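You operate a simulated robot arm through the tools that you are given. There is no shell and no other tool.

The job below is to be done with a simulated robot arm. You get a single attempt, and the scene is never put back.

TASK
Swap the dirty foam in the air filter box for the green one.
Fine: the black plug cap is off and stays off; dirty foam on the step, cover shut, its knob tight. Drop and damage nothing, leave nothing switched on.
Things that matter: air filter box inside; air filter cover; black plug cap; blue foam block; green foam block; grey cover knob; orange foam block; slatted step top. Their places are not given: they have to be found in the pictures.

The check looks at the end state, three seconds after you hand in, the way a careful person would. Anything else that was tipped, shoved, dropped, spilled or broken makes it a failure. A push-on lid holds only when it is set on centred and level and pressed home; a screw cap is set on level and turned clockwise until tight.

THE ROBOT
A 7-joint arm with a two-finger parallel gripper, fixed in place. Base frame: the origin is on the floor under the middle of its stand, x ahead of it, y to its left, z up; the work surface is at about z = 235. Lengths are in mm, angles in rad, forces in N, time in s.
It reaches about 1247 mm from its shoulder. Its first joint turns from -2.304 to 2.304 rad. Payload 3.91 kg.
Tool frame: the origin (TCP) lies between the finger pads and is the grasp point; the fingertips stand 30 mm ahead of it; z points along the fingers, y is the line along which they close. Largest opening 110 mm; finger width 20, thickness 10; the body of the gripper, 48 by 112 mm, starts 55 mm behind the TCP.
Orientation is that of the tool frame in the base frame, as a unit quaternion [x, y, z, w]. With the fingers straight down and closing along the base's y, the tool's x points along the base's -x, its y along +y and its z along -z.

THE INTERFACE
- The arm moves only by the tool jog_arm. Its argument "moves" is a list of rows, each an object (a shift or turn left out is 0, a gripper value left out holds the last) with "delta_pos": the shift along the tool's x, y, z in units of 25 mm (1.0 is 25 mm), a list of three; "delta_rot": the turn, a rotation vector about the tool's x, y, z in units of 4 degrees (1.0 is 4 degrees), a list of three; "grip": the closure, from 0 (fully open) to 1 (shut). In form: [{"delta_pos": [tx, ty, tz], "delta_rot": [rx, ry, rz], "grip": grip}, ...]. A call has 1 to 20 rows; each row shifts and turns the commanded pose from where the row before left it, along the tool's axes as they then stand. A call with a number of a shift or a turn outside -1 to 1 is refused whole. Each row takes 0.2 s and may step no farther than 50 mm and 0.15 rad from the row before; otherwise, or with a gripper value out of range, the whole call is refused. Where a pose cannot be reached the arm comes as near as it can. A force on the tool above 50 N (or 10 N above the force at the start of the call, whichever is more), or a blocked arm, ends the call early, and 0.2 s more pass. Each finger travels about 108 mm/s and halts on what it meets, pressing with about 41 N; the grip force reading is that of the motor and also rises with nothing between the fingers. The clock runs only during rows and for 0.2 s after the last one: add rows that do not move to give the fingers time. It gives the time, the measured TCP pose, the force on the tool (base axes), the opening and the grip force at its end, in the units of the frame above (readings bear some noise), with the torque about the TCP (base axes, N m) and any sound that the robot's microphone picked up, and new pictures: "pictures" is both (left out), scene, wrist or none.
- Cameras (640 x 400 px; columns grow to the right, rows downward): "scene" is fixed at [220.7, 658, 1126.7]; the picture's right is [-0.67, -0.74, 0.00], its down [-0.50, 0.45, -0.74] and it looks along [0.55, -0.49, -0.68] (base axes); focal length 260 px, centre (320, 200). "wrist" rides on the gripper at [72, 17, -103] in the tool frame; the picture's right is [-0.23, 0.97, 0.00], its down [-0.76, -0.18, -0.62] and it looks along [-0.61, -0.14, 0.78] (tool axes); focal length 222 px, centre (320, 200).
- point_at(camera, pixels): for up to 12 pixels [column, row] of the newest picture of that camera ("zoom" is the newest enlarged one), the place [x, y, z] in the base frame of the surface seen there, good to about 2 mm, but the place of the scene camera against the robot may be out by one fixed shift of up to 12 mm in any direction. It takes no simulated time.
- zoom(camera, box): a new picture of the part [left, top, right, bottom] of that camera's present view, enlarged. It takes no simulated time.
- close_job(): hands the job in; it is judged then, once.

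Open the gripper and draw the arm clear of the work before you hand the job in, unless the task says otherwise.

The tools are called by a JSON object that holds its "fn" and its "kwargs". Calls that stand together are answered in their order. jog_arm: Moves the arm, as the interface text tells. Its arguments: {"type":"object","properties":{"moves":{"type":"array","items":{"type":"object","properties":{"delta_pos":{"type":"array","items":{"type":"number"}},"delta_rot":{"type":"array","items":{"type":"number"}},"grip":{"type":"number"}}}},"pictures":{"type":"string","enum":["both","scene","wrist","none"]}},"required":["moves"]} The other tools are called the same way: point_at (camera, pixels) gives the place of the surface under pixels of a picture; zoom (camera, box) takes an enlarged picture of a part of a camera's view; close_job () hands the job in.

At the start:

```text
t: 0.0
tool_pos: [650.6, -166.5, 864.3]
orientation: [0.0, 1.0, 0.0, 0.0]
wrist_force: [-0.1, 0.3, -0.9]
torque: [0.01, -0.03, 0.0]
finger_gap: 110.2
grip_force: 0.0
```

scene: 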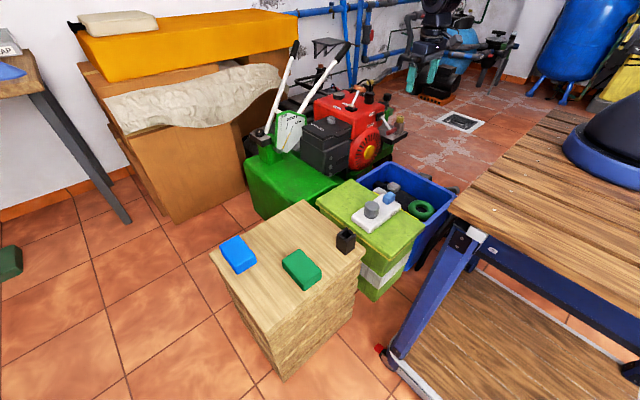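
wrist: 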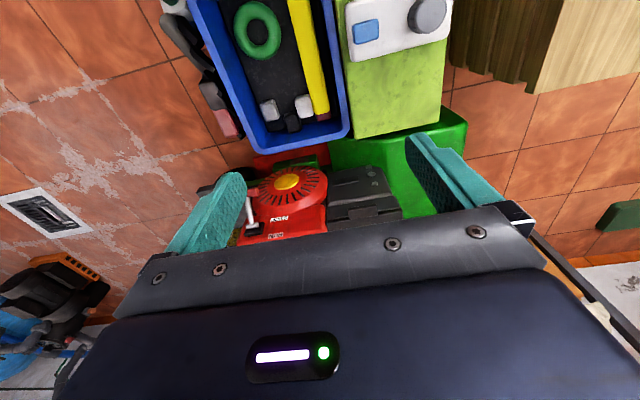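

The scene shows blue and green foam blocks on a wooden block near (240,255) and (300,268), a dark plug cap around (345,240), and a tiller engine around (345,130). I zoom in on these to identify things.

{"fn": "zoom", "kwargs": {"camera": "scene", "box": [200, 180, 360, 300]}}

{"fn": "zoom", "kwargs": {"camera": "scene", "box": [240, 70, 420, 190]}}

{"fn": "zoom", "kwargs": {"camera": "scene", "box": [310, 160, 470, 280]}}

{"fn": "zoom", "kwargs": {"camera": "wrist", "box": [180, 0, 480, 240]}}

```text
3.33 times, centred on (280, 240) of scene
```

zoom: 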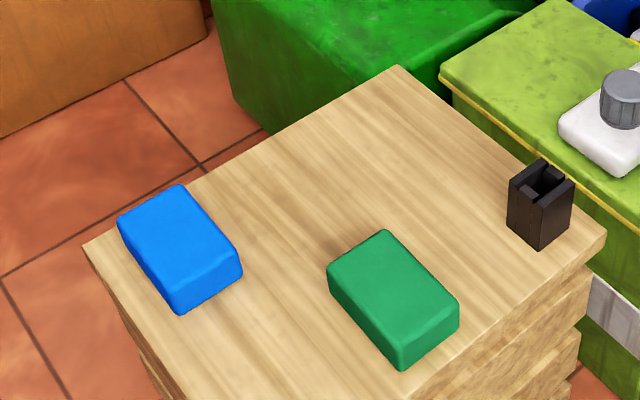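

```text
3.33 times, centred on (330, 130) of scene
```

zoom: 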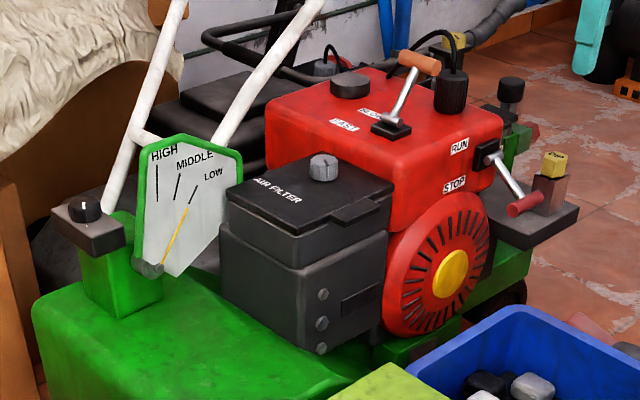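

```text
3.33 times, centred on (390, 220) of scene
```

zoom: 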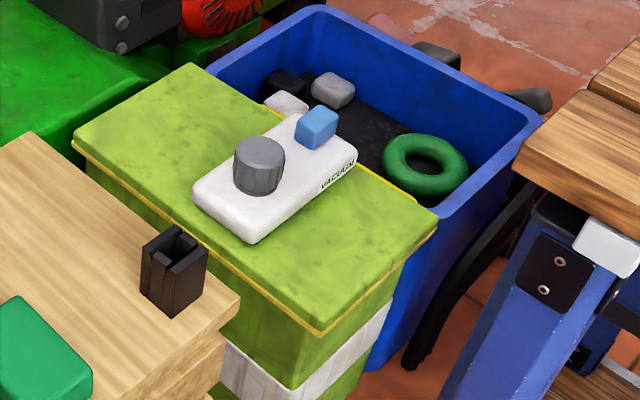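

```text
1.67 times, centred on (330, 120) of wrist
```

zoom: 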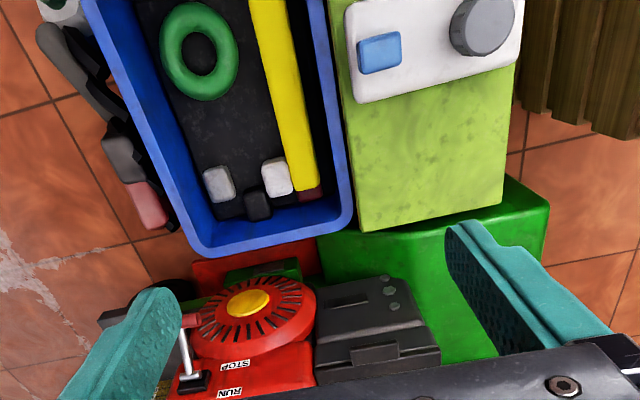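

I look more closely at the engine parts: the plug cap with cable near (367,95), lever, and filter cover knob.

{"fn": "zoom", "kwargs": {"camera": "scene", "box": [340, 75, 420, 135]}}

{"fn": "zoom", "kwargs": {"camera": "scene", "box": [290, 105, 370, 165]}}

{"fn": "zoom", "kwargs": {"camera": "scene", "box": [240, 90, 320, 150]}}

{"fn": "zoom", "kwargs": {"camera": "scene", "box": [200, 200, 400, 350]}}

```text
6.67 times, centred on (380, 105) of scene
```

zoom: 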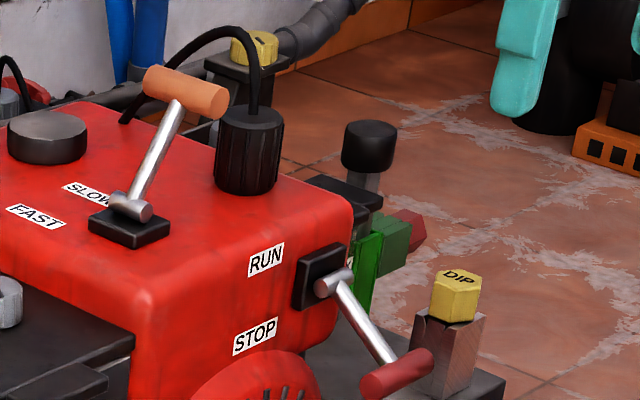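

```text
6.67 times, centred on (330, 135) of scene
```

zoom: 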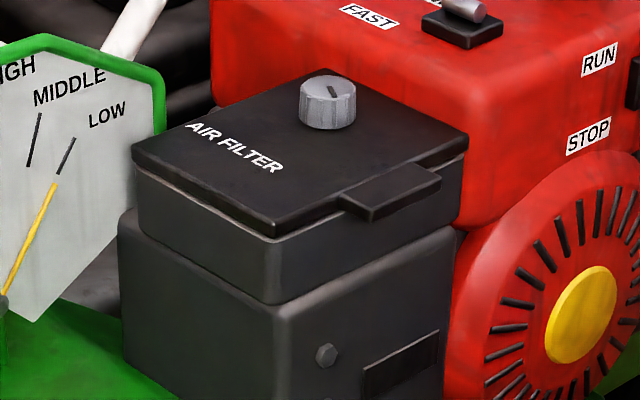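

```text
6.67 times, centred on (280, 120) of scene
```

zoom: 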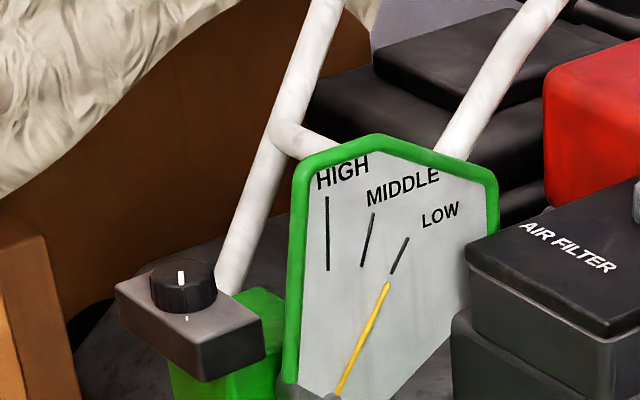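

```text
2.67 times, centred on (300, 275) of scene
```

zoom: 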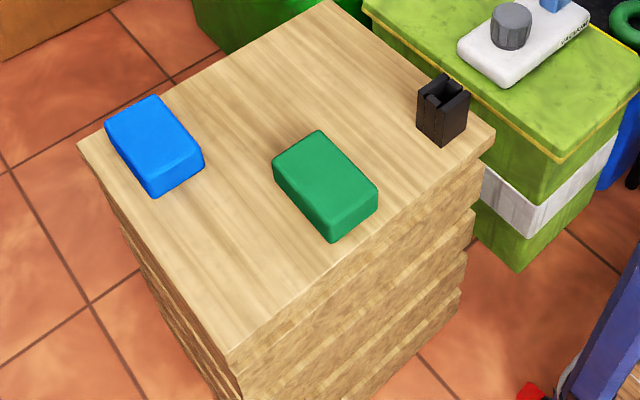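

I probe surface positions for the main items, and zoom behind the engine near (325,85).

{"fn": "point_at", "kwargs": {"camera": "scene", "pixels": [[239, 252], [301, 266], [345, 236], [330, 118], [315, 125], [371, 97], [355, 95], [380, 112], [393, 125], [280, 240], [225, 262], [300, 300]]}}

{"fn": "zoom", "kwargs": {"camera": "scene", "box": [290, 60, 390, 135]}}

{"fn": "zoom", "kwargs": {"camera": "scene", "box": [320, 215, 370, 265]}}

```text
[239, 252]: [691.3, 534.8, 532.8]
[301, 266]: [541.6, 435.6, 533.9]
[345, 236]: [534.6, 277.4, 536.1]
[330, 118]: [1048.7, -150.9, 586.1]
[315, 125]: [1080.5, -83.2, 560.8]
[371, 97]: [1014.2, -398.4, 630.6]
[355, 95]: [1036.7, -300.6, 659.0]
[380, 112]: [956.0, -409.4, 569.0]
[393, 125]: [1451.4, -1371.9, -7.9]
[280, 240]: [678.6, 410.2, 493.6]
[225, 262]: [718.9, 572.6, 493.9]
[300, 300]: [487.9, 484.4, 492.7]
```

```text
5.33 times, centred on (340, 98) of scene
```

zoom: 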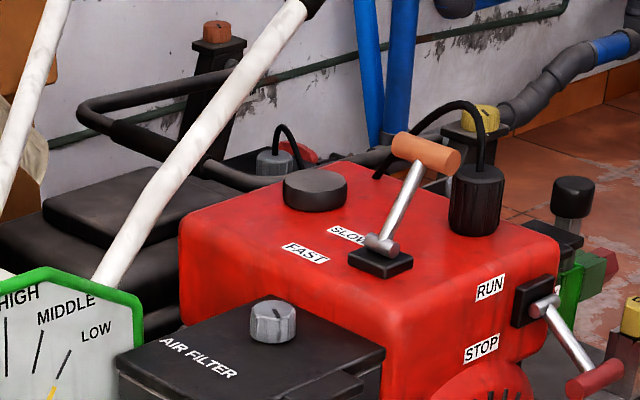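

```text
8.00 times, centred on (345, 240) of scene
```

zoom: 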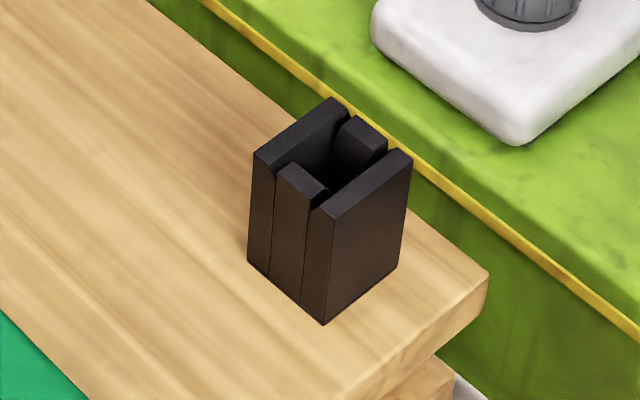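

I probe heights of other surfaces (right plank table, lower planks, lime box, green tiller deck, step corners) to identify which is the "slatted step".

{"fn": "point_at", "kwargs": {"camera": "scene", "pixels": [[540, 160], [500, 200], [540, 330], [380, 220], [290, 185], [226, 247], [273, 306], [352, 240], [302, 205], [395, 185], [150, 330], [20, 80]]}}

{"fn": "zoom", "kwargs": {"camera": "scene", "box": [380, 100, 640, 400]}}

{"fn": "zoom", "kwargs": {"camera": "scene", "box": [0, 0, 160, 120]}}

{"fn": "zoom", "kwargs": {"camera": "wrist", "box": [440, 0, 640, 240]}}

```text
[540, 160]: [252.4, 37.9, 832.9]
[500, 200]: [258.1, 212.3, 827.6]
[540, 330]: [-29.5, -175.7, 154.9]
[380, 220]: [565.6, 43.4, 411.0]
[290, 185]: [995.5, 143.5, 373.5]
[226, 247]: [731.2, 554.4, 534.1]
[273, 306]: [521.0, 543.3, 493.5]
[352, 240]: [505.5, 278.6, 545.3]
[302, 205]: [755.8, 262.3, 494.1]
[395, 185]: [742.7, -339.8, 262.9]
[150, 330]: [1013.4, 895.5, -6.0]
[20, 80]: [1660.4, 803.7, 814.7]
```

```text
1.33 times, centred on (510, 250) of scene
```

zoom: 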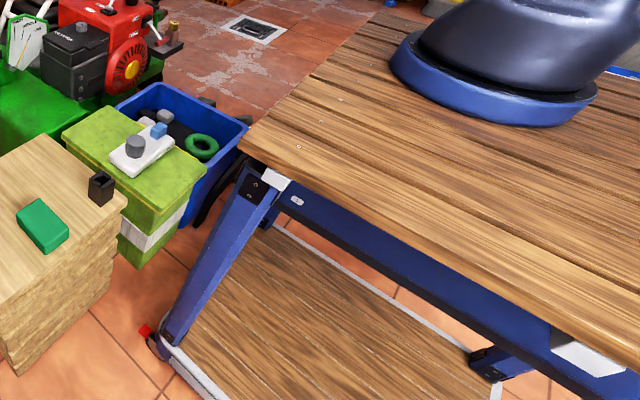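

```text
3.33 times, centred on (80, 60) of scene
```

zoom: 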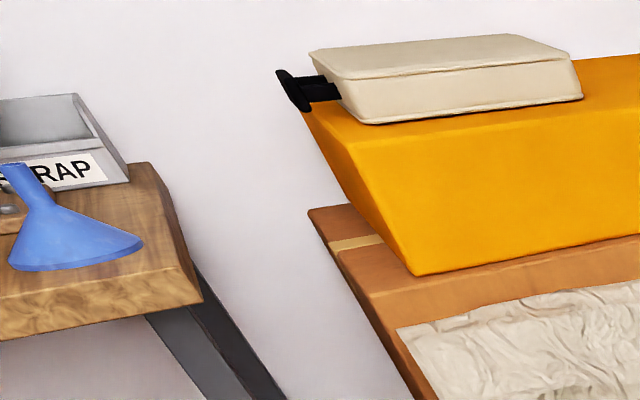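

```text
1.67 times, centred on (540, 120) of wrist
```

zoom: 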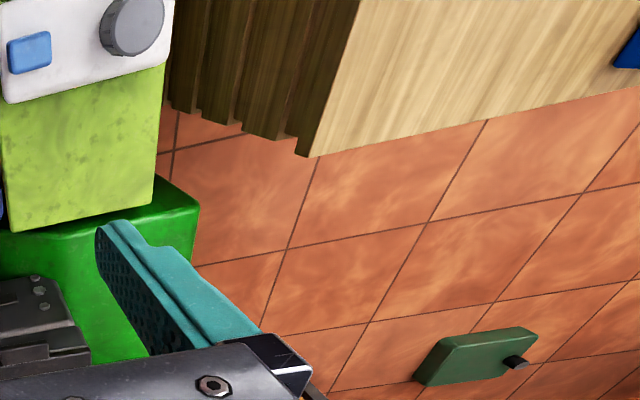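

Before moving toward the engine I probe the handlebars and tall parts for obstacle positions.

{"fn": "point_at", "kwargs": {"camera": "scene", "pixels": [[294, 50], [345, 50], [325, 82], [275, 110], [310, 105], [290, 120], [367, 84], [360, 88], [372, 88], [386, 100], [349, 91], [336, 96]]}}

{"fn": "jog_arm", "kwargs": {"moves": [{"delta_pos": [-1, -0.8, 0]}, {"delta_pos": [-1, -0.8, 0]}, {"delta_pos": [-1, -0.8, 0]}, {"delta_pos": [-1, -0.8, 0]}, {"delta_pos": [-1, -0.8, 0]}, {"delta_pos": [-1, -0.8, 0]}, {"delta_pos": [-1, -0.8, 0]}]}}

```text
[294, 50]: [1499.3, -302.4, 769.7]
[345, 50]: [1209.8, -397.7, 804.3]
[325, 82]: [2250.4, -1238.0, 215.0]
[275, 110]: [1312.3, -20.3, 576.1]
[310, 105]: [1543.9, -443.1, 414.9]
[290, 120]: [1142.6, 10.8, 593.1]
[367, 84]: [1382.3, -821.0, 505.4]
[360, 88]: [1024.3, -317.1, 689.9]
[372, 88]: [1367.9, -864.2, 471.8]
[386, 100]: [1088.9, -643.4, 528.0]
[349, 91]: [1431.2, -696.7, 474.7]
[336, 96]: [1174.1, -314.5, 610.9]
```

```text
t: 1.6
tool_pos: [825.2, -306.7, 863.0]
orientation: [0.0, 1.0, 0.0, 0.001]
wrist_force: [-0.3, 1.0, 1.4]
torque: [0.0, 0.02, 0.04]
finger_gap: 110.0
grip_force: 0.1
```

scene: 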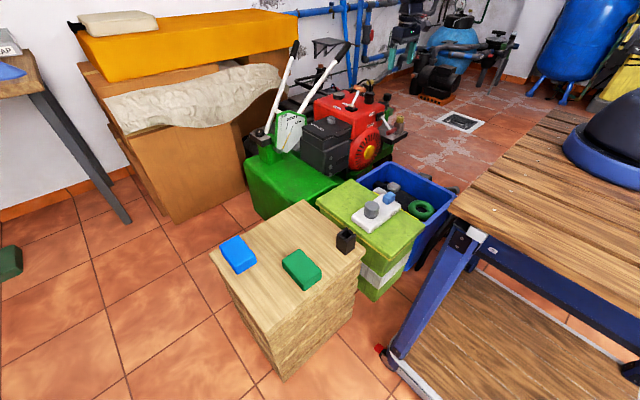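
wrist: 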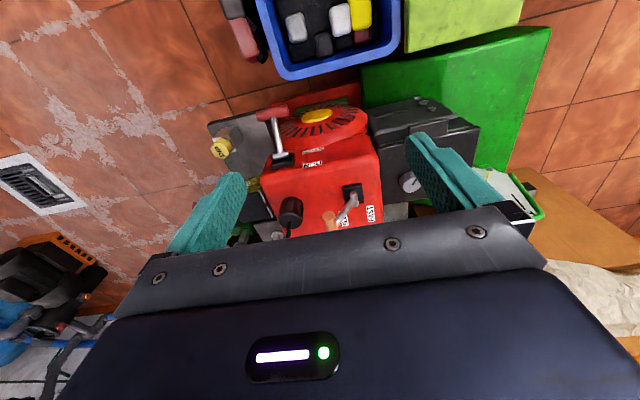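

The wrist view now shows the engine top: plug cap near (290,212), throttle lever near (345,200), filter knob near (410,182). I zoom in.

{"fn": "zoom", "kwargs": {"camera": "wrist", "box": [190, 90, 350, 250]}}

{"fn": "zoom", "kwargs": {"camera": "wrist", "box": [340, 80, 500, 240]}}

{"fn": "point_at", "kwargs": {"camera": "wrist", "pixels": [[290, 204], [285, 225], [335, 222], [354, 189], [280, 157], [272, 112], [410, 182], [380, 120], [220, 148]]}}

```text
2.50 times, centred on (270, 170) of wrist
```

zoom: 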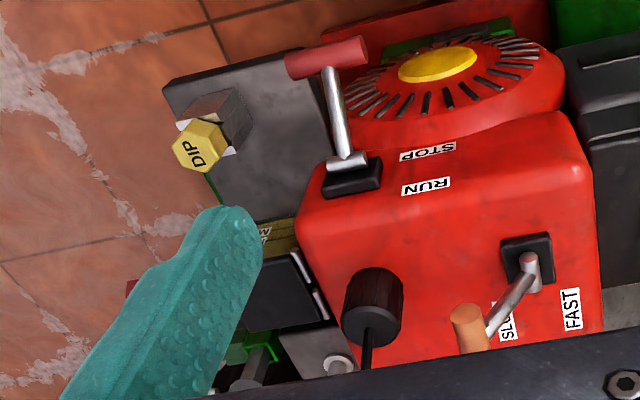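

```text
2.50 times, centred on (420, 160) of wrist
```

zoom: 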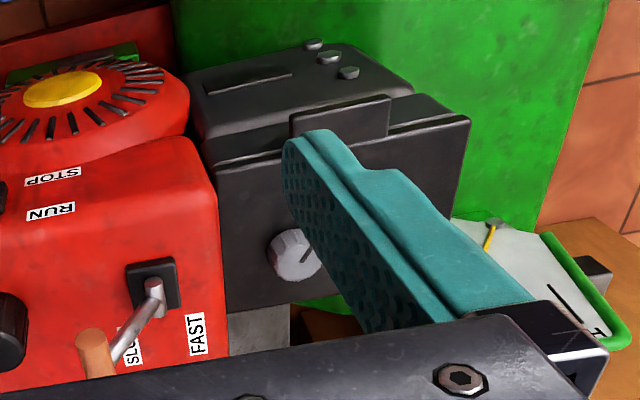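

```text
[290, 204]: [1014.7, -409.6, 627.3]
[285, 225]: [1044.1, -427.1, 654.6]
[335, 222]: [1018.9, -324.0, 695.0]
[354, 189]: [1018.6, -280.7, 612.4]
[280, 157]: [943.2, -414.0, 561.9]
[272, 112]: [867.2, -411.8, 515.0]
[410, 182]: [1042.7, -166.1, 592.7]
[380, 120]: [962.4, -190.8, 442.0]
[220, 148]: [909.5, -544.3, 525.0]
```

I query the cap's top, bottom, and the engine surface around it to see if it's seated on a plug or lying on the surface.

{"fn": "zoom", "kwargs": {"camera": "scene", "box": [350, 80, 390, 110]}}

{"fn": "point_at", "kwargs": {"camera": "scene", "pixels": [[364.5, 87], [364.5, 91], [364.5, 95], [364.5, 97], [364, 99], [359, 98], [372, 98], [364, 102]]}}

```text
13.33 times, centred on (370, 95) of scene
```

zoom: 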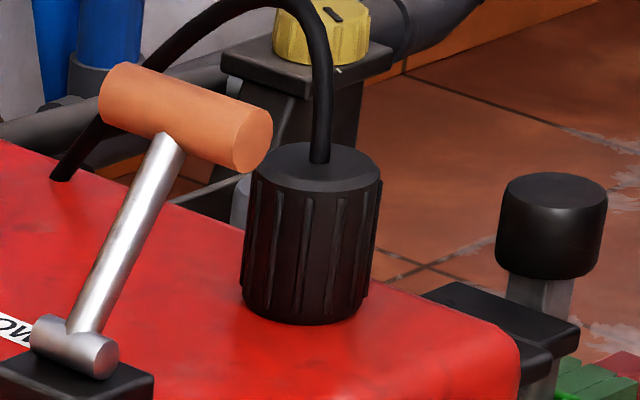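

```text
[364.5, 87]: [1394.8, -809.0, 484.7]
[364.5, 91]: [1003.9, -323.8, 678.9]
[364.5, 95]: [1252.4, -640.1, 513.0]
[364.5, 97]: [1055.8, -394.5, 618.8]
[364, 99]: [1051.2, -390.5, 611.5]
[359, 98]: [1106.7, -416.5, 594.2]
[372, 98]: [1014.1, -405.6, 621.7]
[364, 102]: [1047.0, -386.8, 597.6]
```

I move down and tilt the gripper forward 40° so the wrist camera looks nearly horizontally at the plug cap around base (1014,-405,620).

{"fn": "jog_arm", "kwargs": {"moves": [{"delta_pos": [0, -0.35, 1]}, {"delta_pos": [0, -0.35, 1]}, {"delta_pos": [0, -0.35, 1]}, {"delta_pos": [0, -0.35, 1]}, {"delta_pos": [0, -0.35, 1]}, {"delta_pos": [0, -0.35, 1]}, {"delta_pos": [0, -0.35, 1]}, {"delta_pos": [0, -0.35, 1]}, {"delta_rot": [0, -1, 0]}, {"delta_rot": [0, -1, 0]}, {"delta_rot": [0, -1, 0]}, {"delta_rot": [0, -1, 0]}, {"delta_rot": [0, -1, 0]}, {"delta_rot": [0, -1, 0]}, {"delta_rot": [0, -1, 0]}, {"delta_rot": [0, -1, 0]}, {"delta_rot": [0, -1, 0]}, {"delta_rot": [0, -1, 0]}]}}

```text
t: 5.4
tool_pos: [824.2, -376.8, 664.0]
orientation: [0.0, 0.94, 0.0, 0.342]
wrist_force: [1.0, -0.2, 0.3]
torque: [0.0, 0.02, 0.0]
finger_gap: 110.1
grip_force: 0.0
```

scene: 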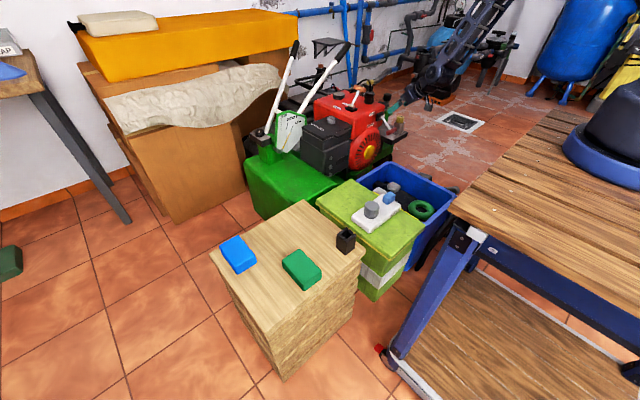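
wrist: 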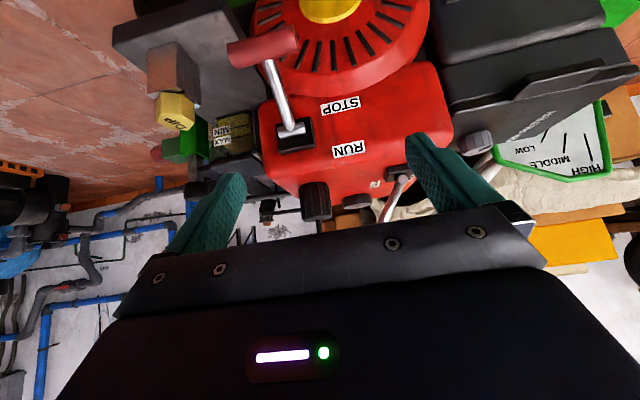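

{"fn": "zoom", "kwargs": {"camera": "wrist", "box": [230, 120, 390, 240]}}

{"fn": "zoom", "kwargs": {"camera": "wrist", "box": [100, 60, 300, 210]}}

{"fn": "zoom", "kwargs": {"camera": "scene", "box": [340, 70, 420, 130]}}

```text
3.33 times, centred on (310, 180) of wrist
```

zoom: 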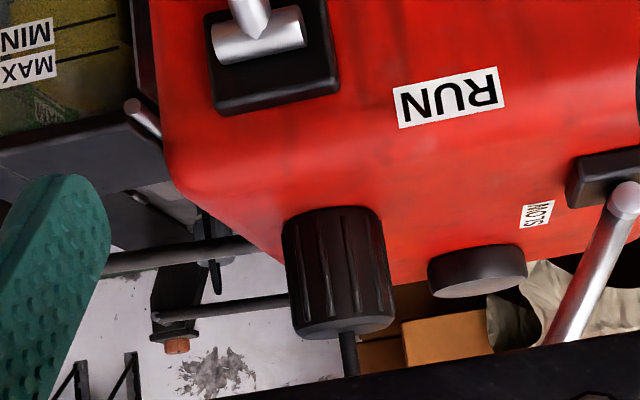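

```text
2.67 times, centred on (200, 135) of wrist
```

zoom: 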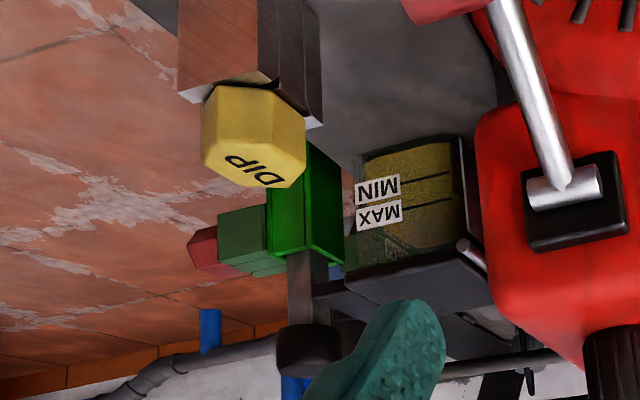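

```text
6.67 times, centred on (380, 100) of scene
```

zoom: 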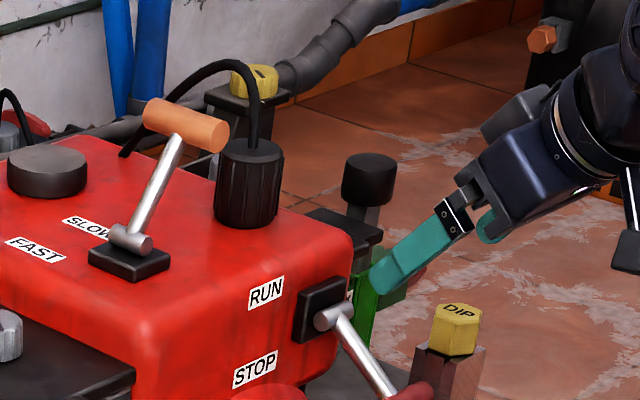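

The black ribbed cap stands directly on the engine at wrist (316,200). I check the other corded grey item behind the engine at scene (333,85), in case it is the plug.

{"fn": "zoom", "kwargs": {"camera": "scene", "box": [316, 70, 356, 100]}}

{"fn": "point_at", "kwargs": {"camera": "scene", "pixels": [[332.5, 85], [333, 82], [337, 83], [369.5, 91], [369.5, 99], [369.5, 101], [364, 98], [375, 100], [384, 95], [356, 90], [354, 92]]}}

{"fn": "point_at", "kwargs": {"camera": "wrist", "pixels": [[315, 175], [313, 185], [316, 195], [318, 210], [319, 216], [306, 195], [326, 195], [335, 180], [345, 150]]}}

```text
13.33 times, centred on (336, 85) of scene
```

zoom: 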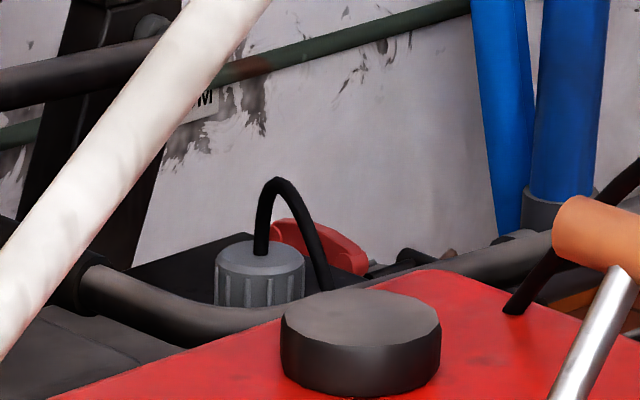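

```text
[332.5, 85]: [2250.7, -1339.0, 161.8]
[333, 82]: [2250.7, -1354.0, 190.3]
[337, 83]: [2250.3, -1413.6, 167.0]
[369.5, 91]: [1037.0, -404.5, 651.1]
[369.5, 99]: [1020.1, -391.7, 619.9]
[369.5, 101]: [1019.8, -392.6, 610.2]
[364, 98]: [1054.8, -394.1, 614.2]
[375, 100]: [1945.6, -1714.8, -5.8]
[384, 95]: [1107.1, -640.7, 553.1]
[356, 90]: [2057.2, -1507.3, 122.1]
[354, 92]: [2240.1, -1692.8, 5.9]
```

```text
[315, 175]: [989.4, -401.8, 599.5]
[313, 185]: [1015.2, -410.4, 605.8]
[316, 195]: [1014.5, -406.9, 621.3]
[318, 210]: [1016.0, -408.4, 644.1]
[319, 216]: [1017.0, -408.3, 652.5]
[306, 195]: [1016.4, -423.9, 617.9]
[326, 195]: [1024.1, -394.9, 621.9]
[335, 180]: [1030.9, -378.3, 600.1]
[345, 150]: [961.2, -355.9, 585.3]
```

Both corded caps look seated; the black one sits on the engine top (z≈605–652, centre ≈(1033,-408)). I measure the open black box on the step too, in case it matters.

{"fn": "zoom", "kwargs": {"camera": "scene", "box": [330, 222, 362, 254]}}

{"fn": "point_at", "kwargs": {"camera": "scene", "pixels": [[340.5, 227.5], [346, 223.5], [351.5, 228], [345.5, 231], [345.2, 227.8], [346.5, 239], [340, 235], [350, 240], [345, 242]]}}

```text
12.50 times, centred on (346, 238) of scene
```

zoom: 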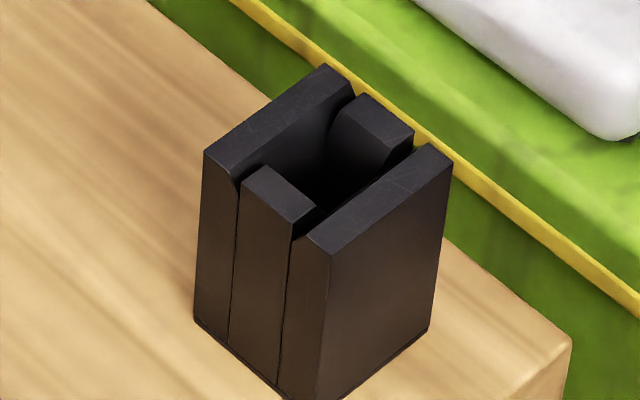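

```text
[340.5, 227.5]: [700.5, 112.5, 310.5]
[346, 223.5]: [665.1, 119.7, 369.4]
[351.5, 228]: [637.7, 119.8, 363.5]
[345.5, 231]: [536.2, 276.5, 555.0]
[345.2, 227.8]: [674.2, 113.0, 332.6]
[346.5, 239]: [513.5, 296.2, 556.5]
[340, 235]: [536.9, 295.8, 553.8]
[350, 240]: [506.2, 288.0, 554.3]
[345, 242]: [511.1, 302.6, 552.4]
```

I check the throttle handle's clearance, then move to a pre-grasp about 110 mm short of the cap along the tool axis, with the gripper partly closed.

{"fn": "point_at", "kwargs": {"camera": "scene", "pixels": [[366, 89], [365, 90.5], [363, 87], [358, 86.5]]}}

{"fn": "jog_arm", "kwargs": {"moves": [{"delta_pos": [-0.953, -0.207, 0.295], "grip": 0.38}, {"delta_pos": [-0.953, -0.207, 0.295]}, {"delta_pos": [-0.953, -0.207, 0.295]}, {"delta_pos": [-0.953, -0.207, 0.295]}, {"delta_pos": [-0.953, -0.207, 0.295]}, {"delta_pos": [-0.953, -0.207, 0.295]}]}}

```text
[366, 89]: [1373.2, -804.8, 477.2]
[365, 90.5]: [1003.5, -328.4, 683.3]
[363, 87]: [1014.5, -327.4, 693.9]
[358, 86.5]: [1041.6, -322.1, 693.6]
```

```text
t: 6.8
tool_pos: [963.4, -408.7, 721.4]
orientation: [0.001, 0.94, 0.0, 0.342]
wrist_force: [-1.1, 0.0, 0.6]
torque: [0.0, 0.0, 0.01]
finger_gap: 68.1
grip_force: 0.1
```

scene: 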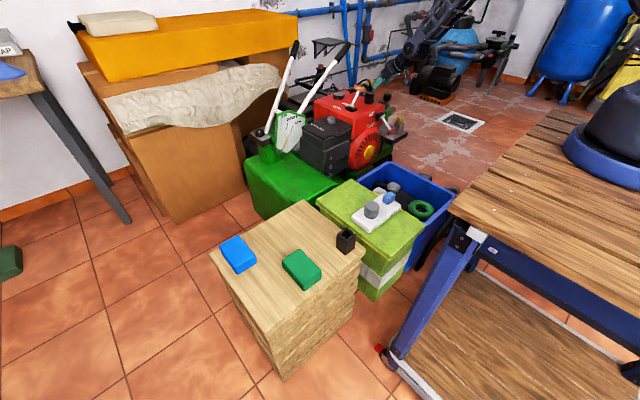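
wrist: 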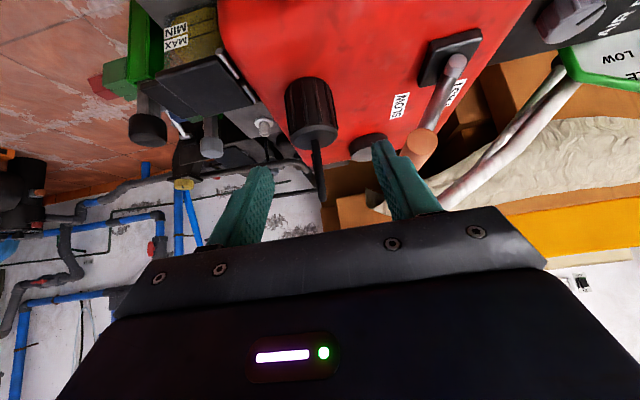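

Now I zoom at the cap (312,110) and cable from this angle and measure the cap and cable.

{"fn": "zoom", "kwargs": {"camera": "wrist", "box": [230, 60, 470, 240]}}

{"fn": "point_at", "kwargs": {"camera": "wrist", "pixels": [[308, 90], [312, 110], [287, 100], [332, 110], [317, 132], [309, 133], [300, 135], [318, 160], [321, 180], [322, 195], [420, 145], [300, 70]]}}

```text
2.22 times, centred on (350, 150) of wrist
```

zoom: 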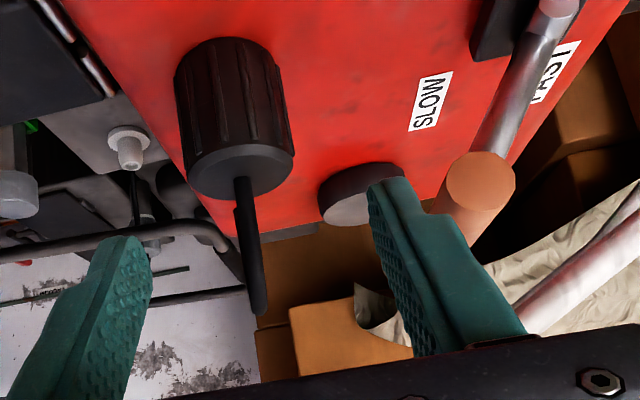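

```text
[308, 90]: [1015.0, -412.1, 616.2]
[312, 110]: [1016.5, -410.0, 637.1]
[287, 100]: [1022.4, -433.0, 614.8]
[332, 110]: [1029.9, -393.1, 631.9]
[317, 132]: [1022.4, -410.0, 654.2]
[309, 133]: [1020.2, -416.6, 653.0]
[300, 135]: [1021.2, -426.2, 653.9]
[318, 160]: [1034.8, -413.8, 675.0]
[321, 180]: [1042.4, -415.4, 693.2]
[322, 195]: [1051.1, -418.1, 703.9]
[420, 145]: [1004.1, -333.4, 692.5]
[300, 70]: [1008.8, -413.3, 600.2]
```

There is a white nub at wrist (265,126) that looks like a bare spark plug. I zoom into it and measure it.

{"fn": "zoom", "kwargs": {"camera": "wrist", "box": [190, 80, 300, 170]}}

{"fn": "point_at", "kwargs": {"camera": "wrist", "pixels": [[265, 126], [278, 115], [262, 122], [210, 145], [147, 130], [240, 125], [282, 145]]}}

```text
4.44 times, centred on (245, 125) of wrist
```

zoom: 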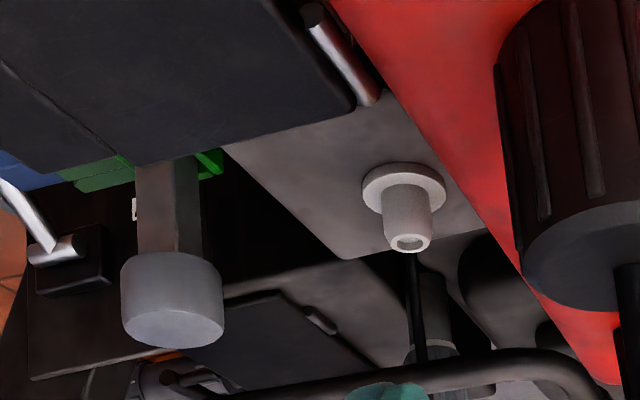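

```text
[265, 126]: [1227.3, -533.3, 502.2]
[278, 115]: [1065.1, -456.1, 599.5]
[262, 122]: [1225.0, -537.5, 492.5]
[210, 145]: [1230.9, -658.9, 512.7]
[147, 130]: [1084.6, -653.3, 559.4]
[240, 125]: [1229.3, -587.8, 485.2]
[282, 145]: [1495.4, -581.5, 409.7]
```

The white nub is a bare plug at about (1228,-535,500), out back. I measure the grey corded cap and where the black cap's cable ends, to work out which cap belongs to which plug.

{"fn": "point_at", "kwargs": {"camera": "scene", "pixels": [[332, 88], [331, 87.5], [334, 88], [336, 86], [348.5, 88.5], [349, 88], [350, 86.5]]}}

{"fn": "zoom", "kwargs": {"camera": "scene", "box": [325, 70, 385, 110]}}

{"fn": "zoom", "kwargs": {"camera": "wrist", "box": [250, 100, 350, 220]}}

```text
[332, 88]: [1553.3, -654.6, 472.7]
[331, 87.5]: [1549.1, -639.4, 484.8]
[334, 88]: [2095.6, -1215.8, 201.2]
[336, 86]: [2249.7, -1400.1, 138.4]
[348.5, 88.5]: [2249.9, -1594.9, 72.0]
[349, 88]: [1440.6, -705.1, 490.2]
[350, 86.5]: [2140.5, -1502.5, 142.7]
```

```text
10.00 times, centred on (355, 90) of scene
```

zoom: 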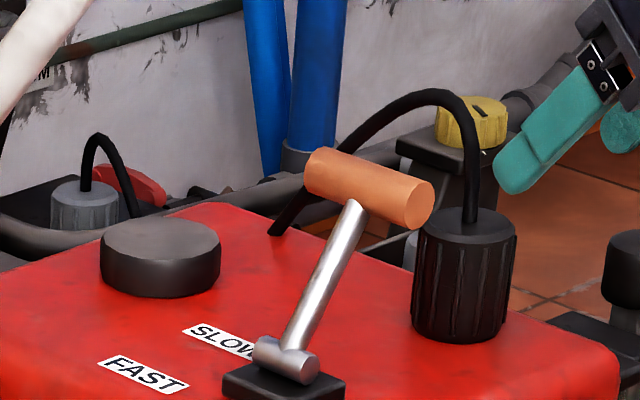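

```text
3.33 times, centred on (300, 160) of wrist
```

zoom: 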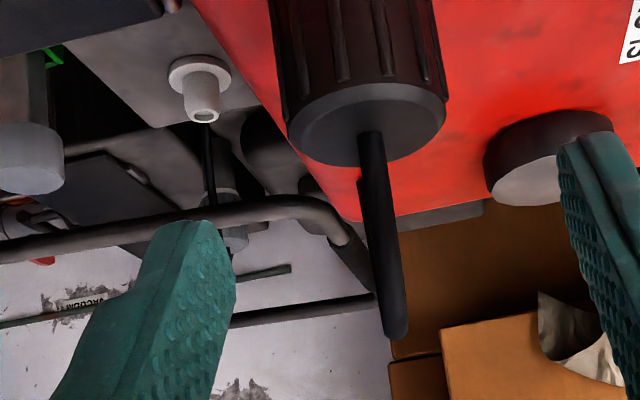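

The grey cap is far off at (1553,-655) on something else. I'll test gently whether the black cap is seated: advance so the pads straddle it (centre ≈(1034,-413)), staying clear of its cable.

{"fn": "jog_arm", "kwargs": {"moves": [{"delta_pos": [0, -0.035, 0.874]}, {"delta_pos": [0, -0.035, 0.874]}, {"delta_pos": [0, -0.035, 0.874]}, {"delta_pos": [0, -0.035, 0.874]}, {"delta_pos": [0, -0.035, 0.874]}, {}]}}

```text
t: 8.2
tool_pos: [1033.1, -411.8, 637.7]
orientation: [0.001, 0.94, -0.001, 0.342]
wrist_force: [0.1, 0.0, -0.1]
torque: [-0.01, 0.0, 0.01]
finger_gap: 68.3
grip_force: 0.1
```

scene: 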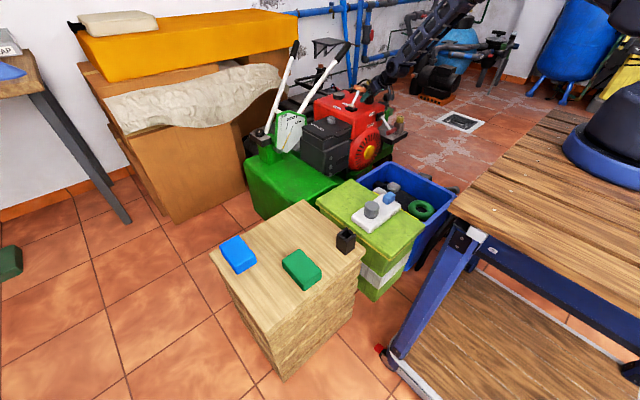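
wrist: 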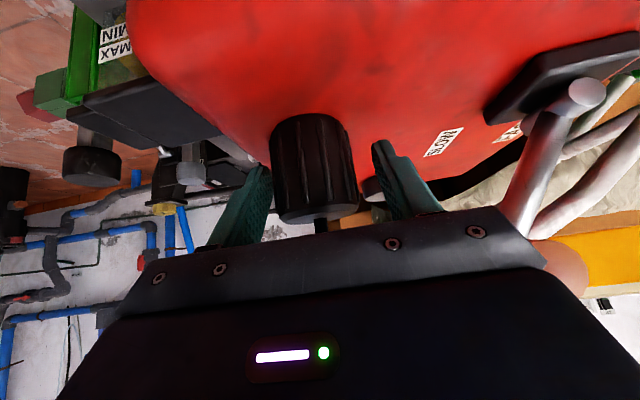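

The cap sits between the fingers at wrist (313,170), centred. I close on it slowly and hold.

{"fn": "jog_arm", "kwargs": {"moves": [{"grip": 0.5}, {"grip": 0.58}, {"grip": 0.64}, {"grip": 0.7}, {}, {}]}}

```text
t: 9.6
tool_pos: [1033.1, -414.0, 637.0]
orientation: [0.0, 0.94, 0.0, 0.342]
wrist_force: [-0.2, -0.7, 0.8]
torque: [0.01, 0.01, -0.02]
finger_gap: 44.9
grip_force: 41.2
```

scene: 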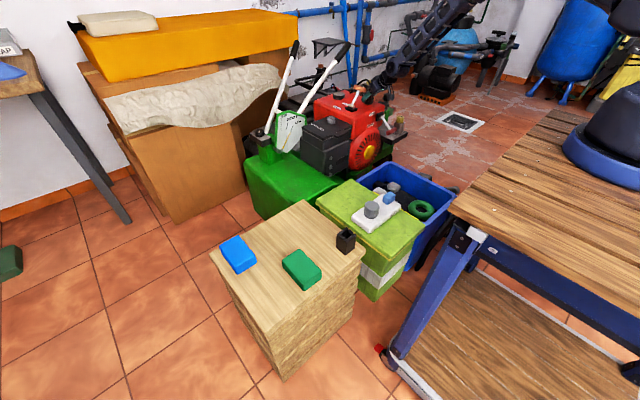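
wrist: 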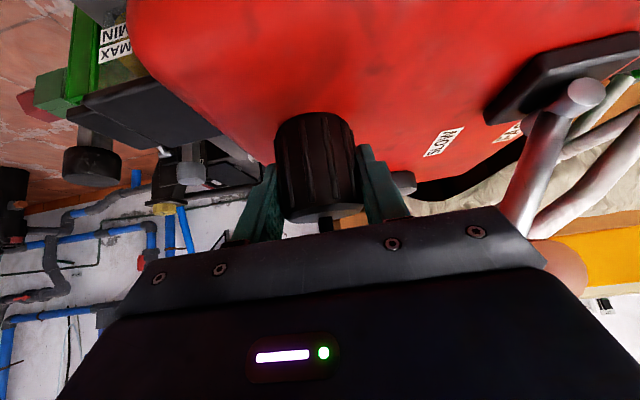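

The cap is gripped (gap 44.9, 41 N). I lift straight up only 4 mm to feel the resistance.

{"fn": "jog_arm", "kwargs": {"moves": [{"delta_pos": [-0.051, 0, -0.061]}, {"delta_pos": [-0.051, 0, -0.061]}, {}]}}

```text
t: 10.4
tool_pos: [1032.0, -413.5, 641.2]
orientation: [0.0, 0.94, -0.001, 0.342]
wrist_force: [0.3, 0.6, -0.4]
torque: [-0.05, 0.0, -0.01]
finger_gap: 45.1
grip_force: 41.2
```

scene: 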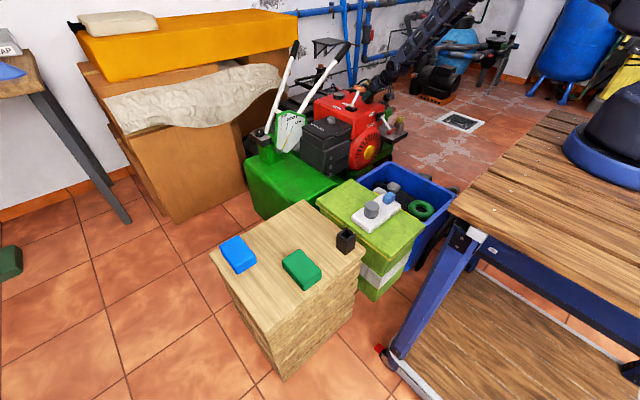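
wrist: 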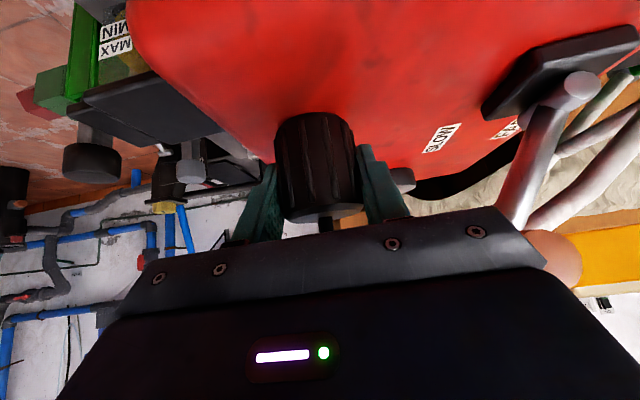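

It lifted with no noticeable resistance. I zoom on the cap's base at wrist (312,118) to see what is beneath.

{"fn": "zoom", "kwargs": {"camera": "wrist", "box": [250, 80, 390, 220]}}

{"fn": "zoom", "kwargs": {"camera": "scene", "box": [340, 75, 400, 115]}}

```text
2.86 times, centred on (320, 150) of wrist
```

zoom: 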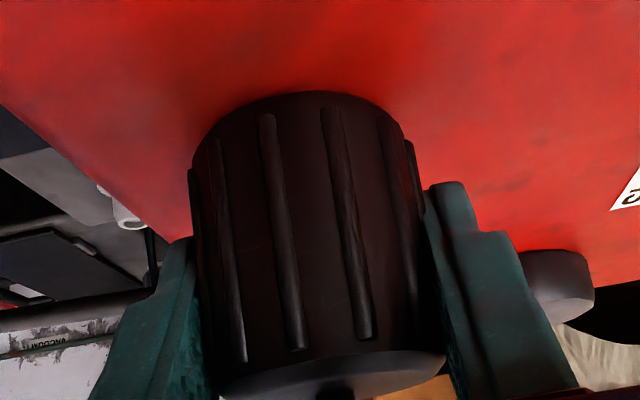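

```text
10.00 times, centred on (370, 95) of scene
```

zoom: 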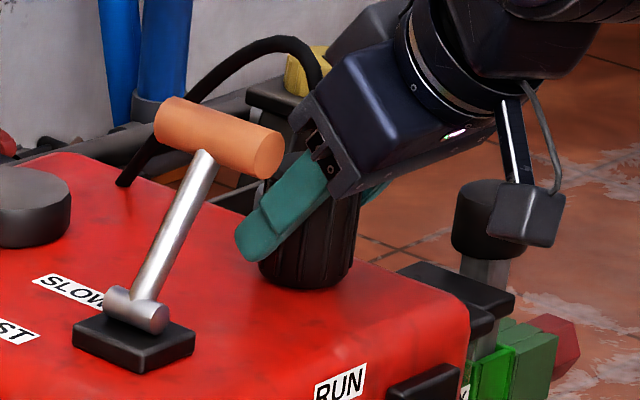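

No plug is visible yet with only 4 mm of lift. I raise it another 16 mm slowly, watching the force.

{"fn": "jog_arm", "kwargs": {"moves": [{"delta_pos": [-0.103, 0, -0.123]}, {"delta_pos": [-0.103, 0, -0.123]}, {"delta_pos": [-0.103, 0, -0.123]}, {"delta_pos": [-0.103, 0, -0.123]}, {}]}}

{"fn": "zoom", "kwargs": {"camera": "wrist", "box": [250, 80, 390, 220]}}

{"fn": "zoom", "kwargs": {"camera": "scene", "box": [340, 75, 400, 115]}}

```text
t: 11.6
tool_pos: [1033.8, -412.2, 656.7]
orientation: [0.001, 0.94, 0.0, 0.341]
wrist_force: [0.0, -0.2, -1.4]
torque: [0.0, 0.0, 0.0]
finger_gap: 45.0
grip_force: 40.9
```

scene: 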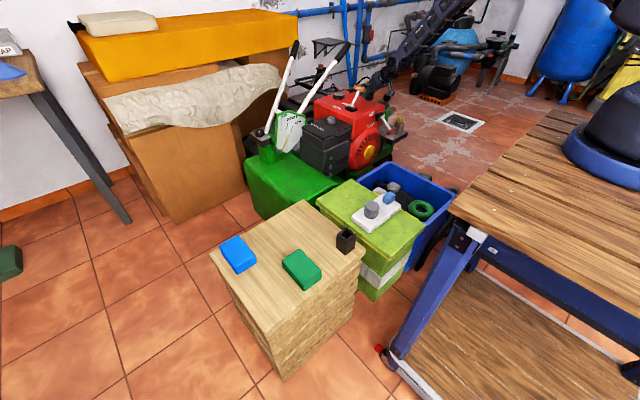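
wrist: 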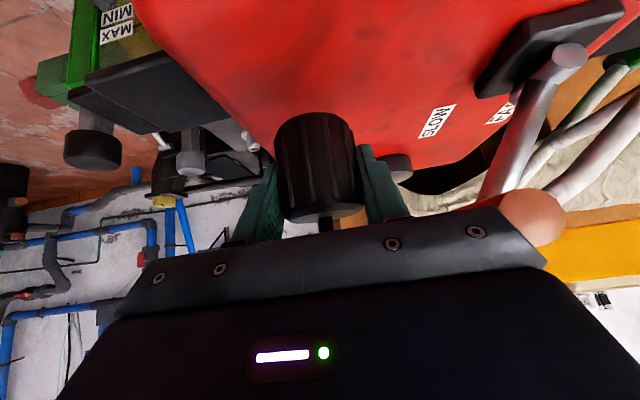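

```text
2.86 times, centred on (320, 150) of wrist
```

zoom: 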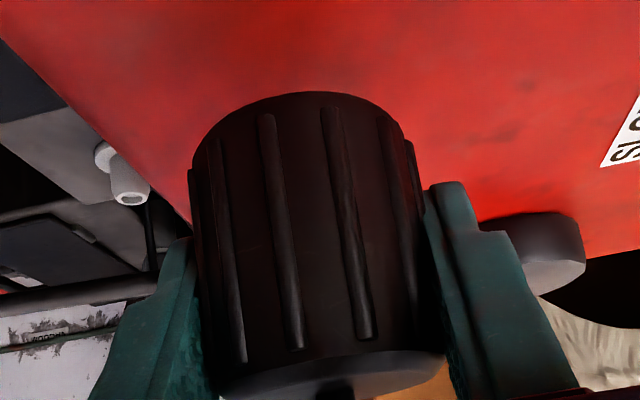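

```text
10.00 times, centred on (370, 95) of scene
```

zoom: 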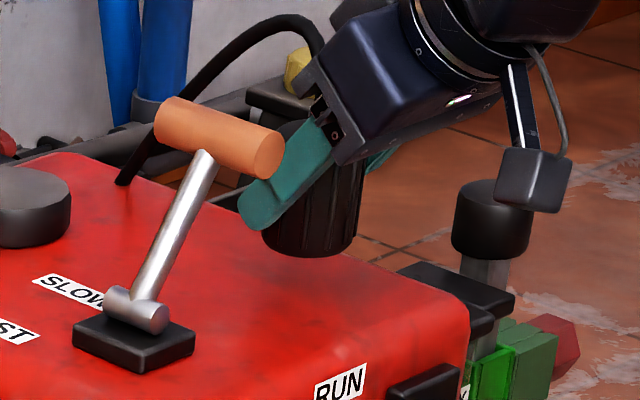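

Nothing but red surface shows under the lifted cap in the scene view (≈(371,100)). I zoom more to be sure that no plug stub is there.

{"fn": "zoom", "kwargs": {"camera": "scene", "box": [358, 90, 382, 108]}}

{"fn": "point_at", "kwargs": {"camera": "scene", "pixels": [[369, 99.5], [369, 101], [369, 102.5], [366, 101], [372, 101], [366, 103]]}}

```text
16.00 times, centred on (370, 99) of scene
```

zoom: 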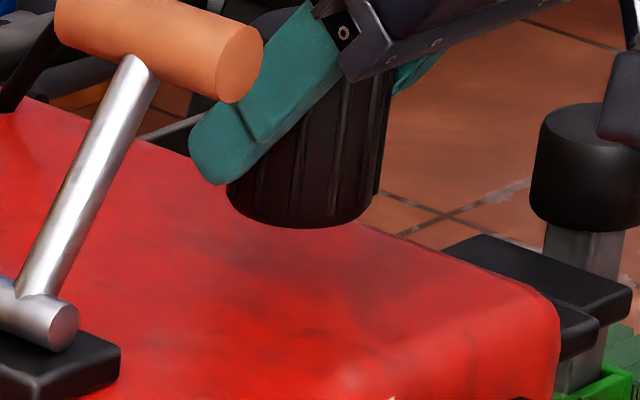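

```text
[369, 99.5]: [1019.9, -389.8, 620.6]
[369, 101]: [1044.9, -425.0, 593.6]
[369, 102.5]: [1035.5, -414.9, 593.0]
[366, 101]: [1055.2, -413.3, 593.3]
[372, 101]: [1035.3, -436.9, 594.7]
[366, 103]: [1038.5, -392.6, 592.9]
```

No stub: only flat red surface at (1035,-415), so the cap was already off its plug (the bare white plug is at the back). I lower it back to precisely where it stood.

{"fn": "jog_arm", "kwargs": {"moves": [{"delta_pos": [0.103, 0, 0.123]}, {"delta_pos": [0.103, 0, 0.123]}, {"delta_pos": [0.103, 0, 0.123]}, {"delta_pos": [0.103, 0, 0.123]}, {"delta_pos": [0.051, 0, 0.061]}, {}], "pictures": "wrist"}}

```text
t: 13.0
tool_pos: [1033.5, -413.4, 639.1]
orientation: [-0.001, 0.94, 0.0, 0.343]
wrist_force: [-0.5, -0.1, -0.6]
torque: [0.02, 0.0, -0.01]
finger_gap: 44.8
grip_force: 41.3
```

wrist: 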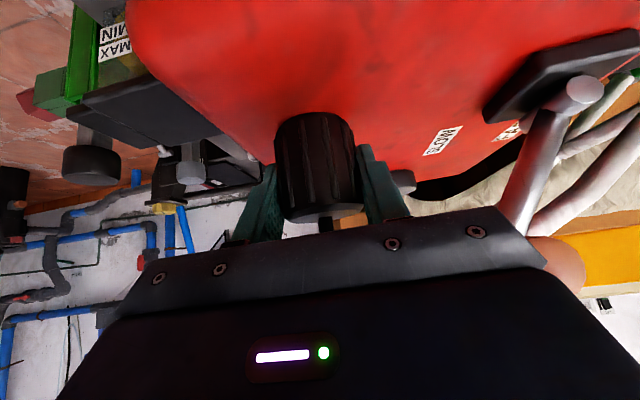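

About 2 mm remain; I ease it down and check contact force.

{"fn": "jog_arm", "kwargs": {"moves": [{"delta_pos": [0.025, 0, 0.03]}, {"delta_pos": [0.026, 0, 0.031]}, {}, {}], "pictures": "none"}}

```text
t: 14.0
tool_pos: [1034.0, -412.5, 636.1]
orientation: [0.0, 0.94, 0.0, 0.342]
wrist_force: [-0.3, 0.8, 9.8]
torque: [0.12, 0.1, -0.02]
finger_gap: 44.8
grip_force: 40.9
```

Contact felt (≈10 N). I open the fingers gently and check that the cap stays standing.

{"fn": "jog_arm", "kwargs": {"moves": [{"grip": 0.55}, {"grip": 0.45}, {"grip": 0.38}, {}, {}]}}

```text
t: 15.2
tool_pos: [1032.8, -413.3, 636.9]
orientation: [-0.001, 0.94, 0.001, 0.343]
wrist_force: [0.0, 0.1, 0.0]
torque: [-0.03, 0.0, 0.03]
finger_gap: 68.1
grip_force: 0.1
```

scene: 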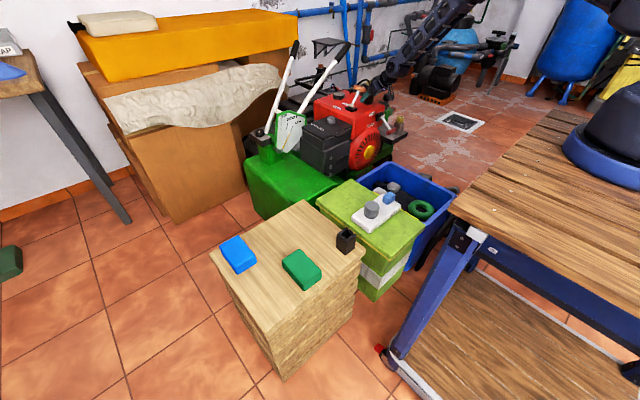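
wrist: 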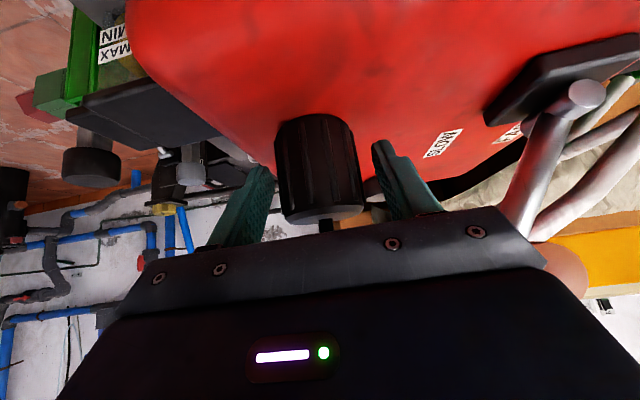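

The cap stands where it was. I back out along the tool axis and return the gripper to vertical.

{"fn": "jog_arm", "kwargs": {"moves": [{"delta_pos": [0, 0, -0.9]}, {"delta_pos": [0, 0, -0.9]}, {"delta_pos": [0, 0, -0.9]}, {"delta_pos": [0, 0, -0.9]}, {"delta_pos": [0, 0, -0.9]}, {"delta_pos": [0, 0, -0.9]}, {"delta_pos": [0, 0, -0.9]}, {"delta_rot": [0, 1, 0]}, {"delta_rot": [0, 1, 0]}, {"delta_rot": [0, 1, 0]}, {"delta_rot": [0, 1, 0]}, {"delta_rot": [0, 1, 0]}, {"delta_rot": [0, 1, 0]}, {"delta_rot": [0, 1, 0]}, {"delta_rot": [0, 1, 0]}, {"delta_rot": [0, 1, 0]}, {"delta_rot": [0, 1, 0]}]}}

```text
t: 18.8
tool_pos: [931.4, -414.1, 756.5]
orientation: [0.001, 1.0, 0.0, 0.0]
wrist_force: [-0.3, -0.4, 0.6]
torque: [0.04, -0.02, 0.06]
finger_gap: 67.9
grip_force: 0.1
```

scene: 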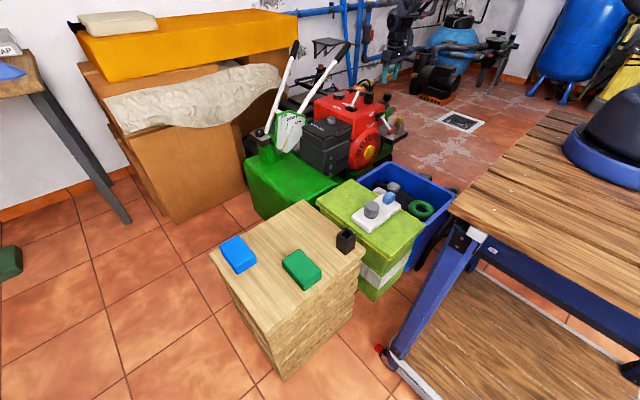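
wrist: 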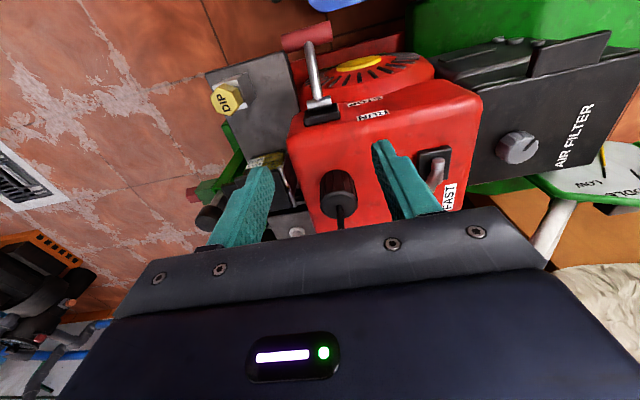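

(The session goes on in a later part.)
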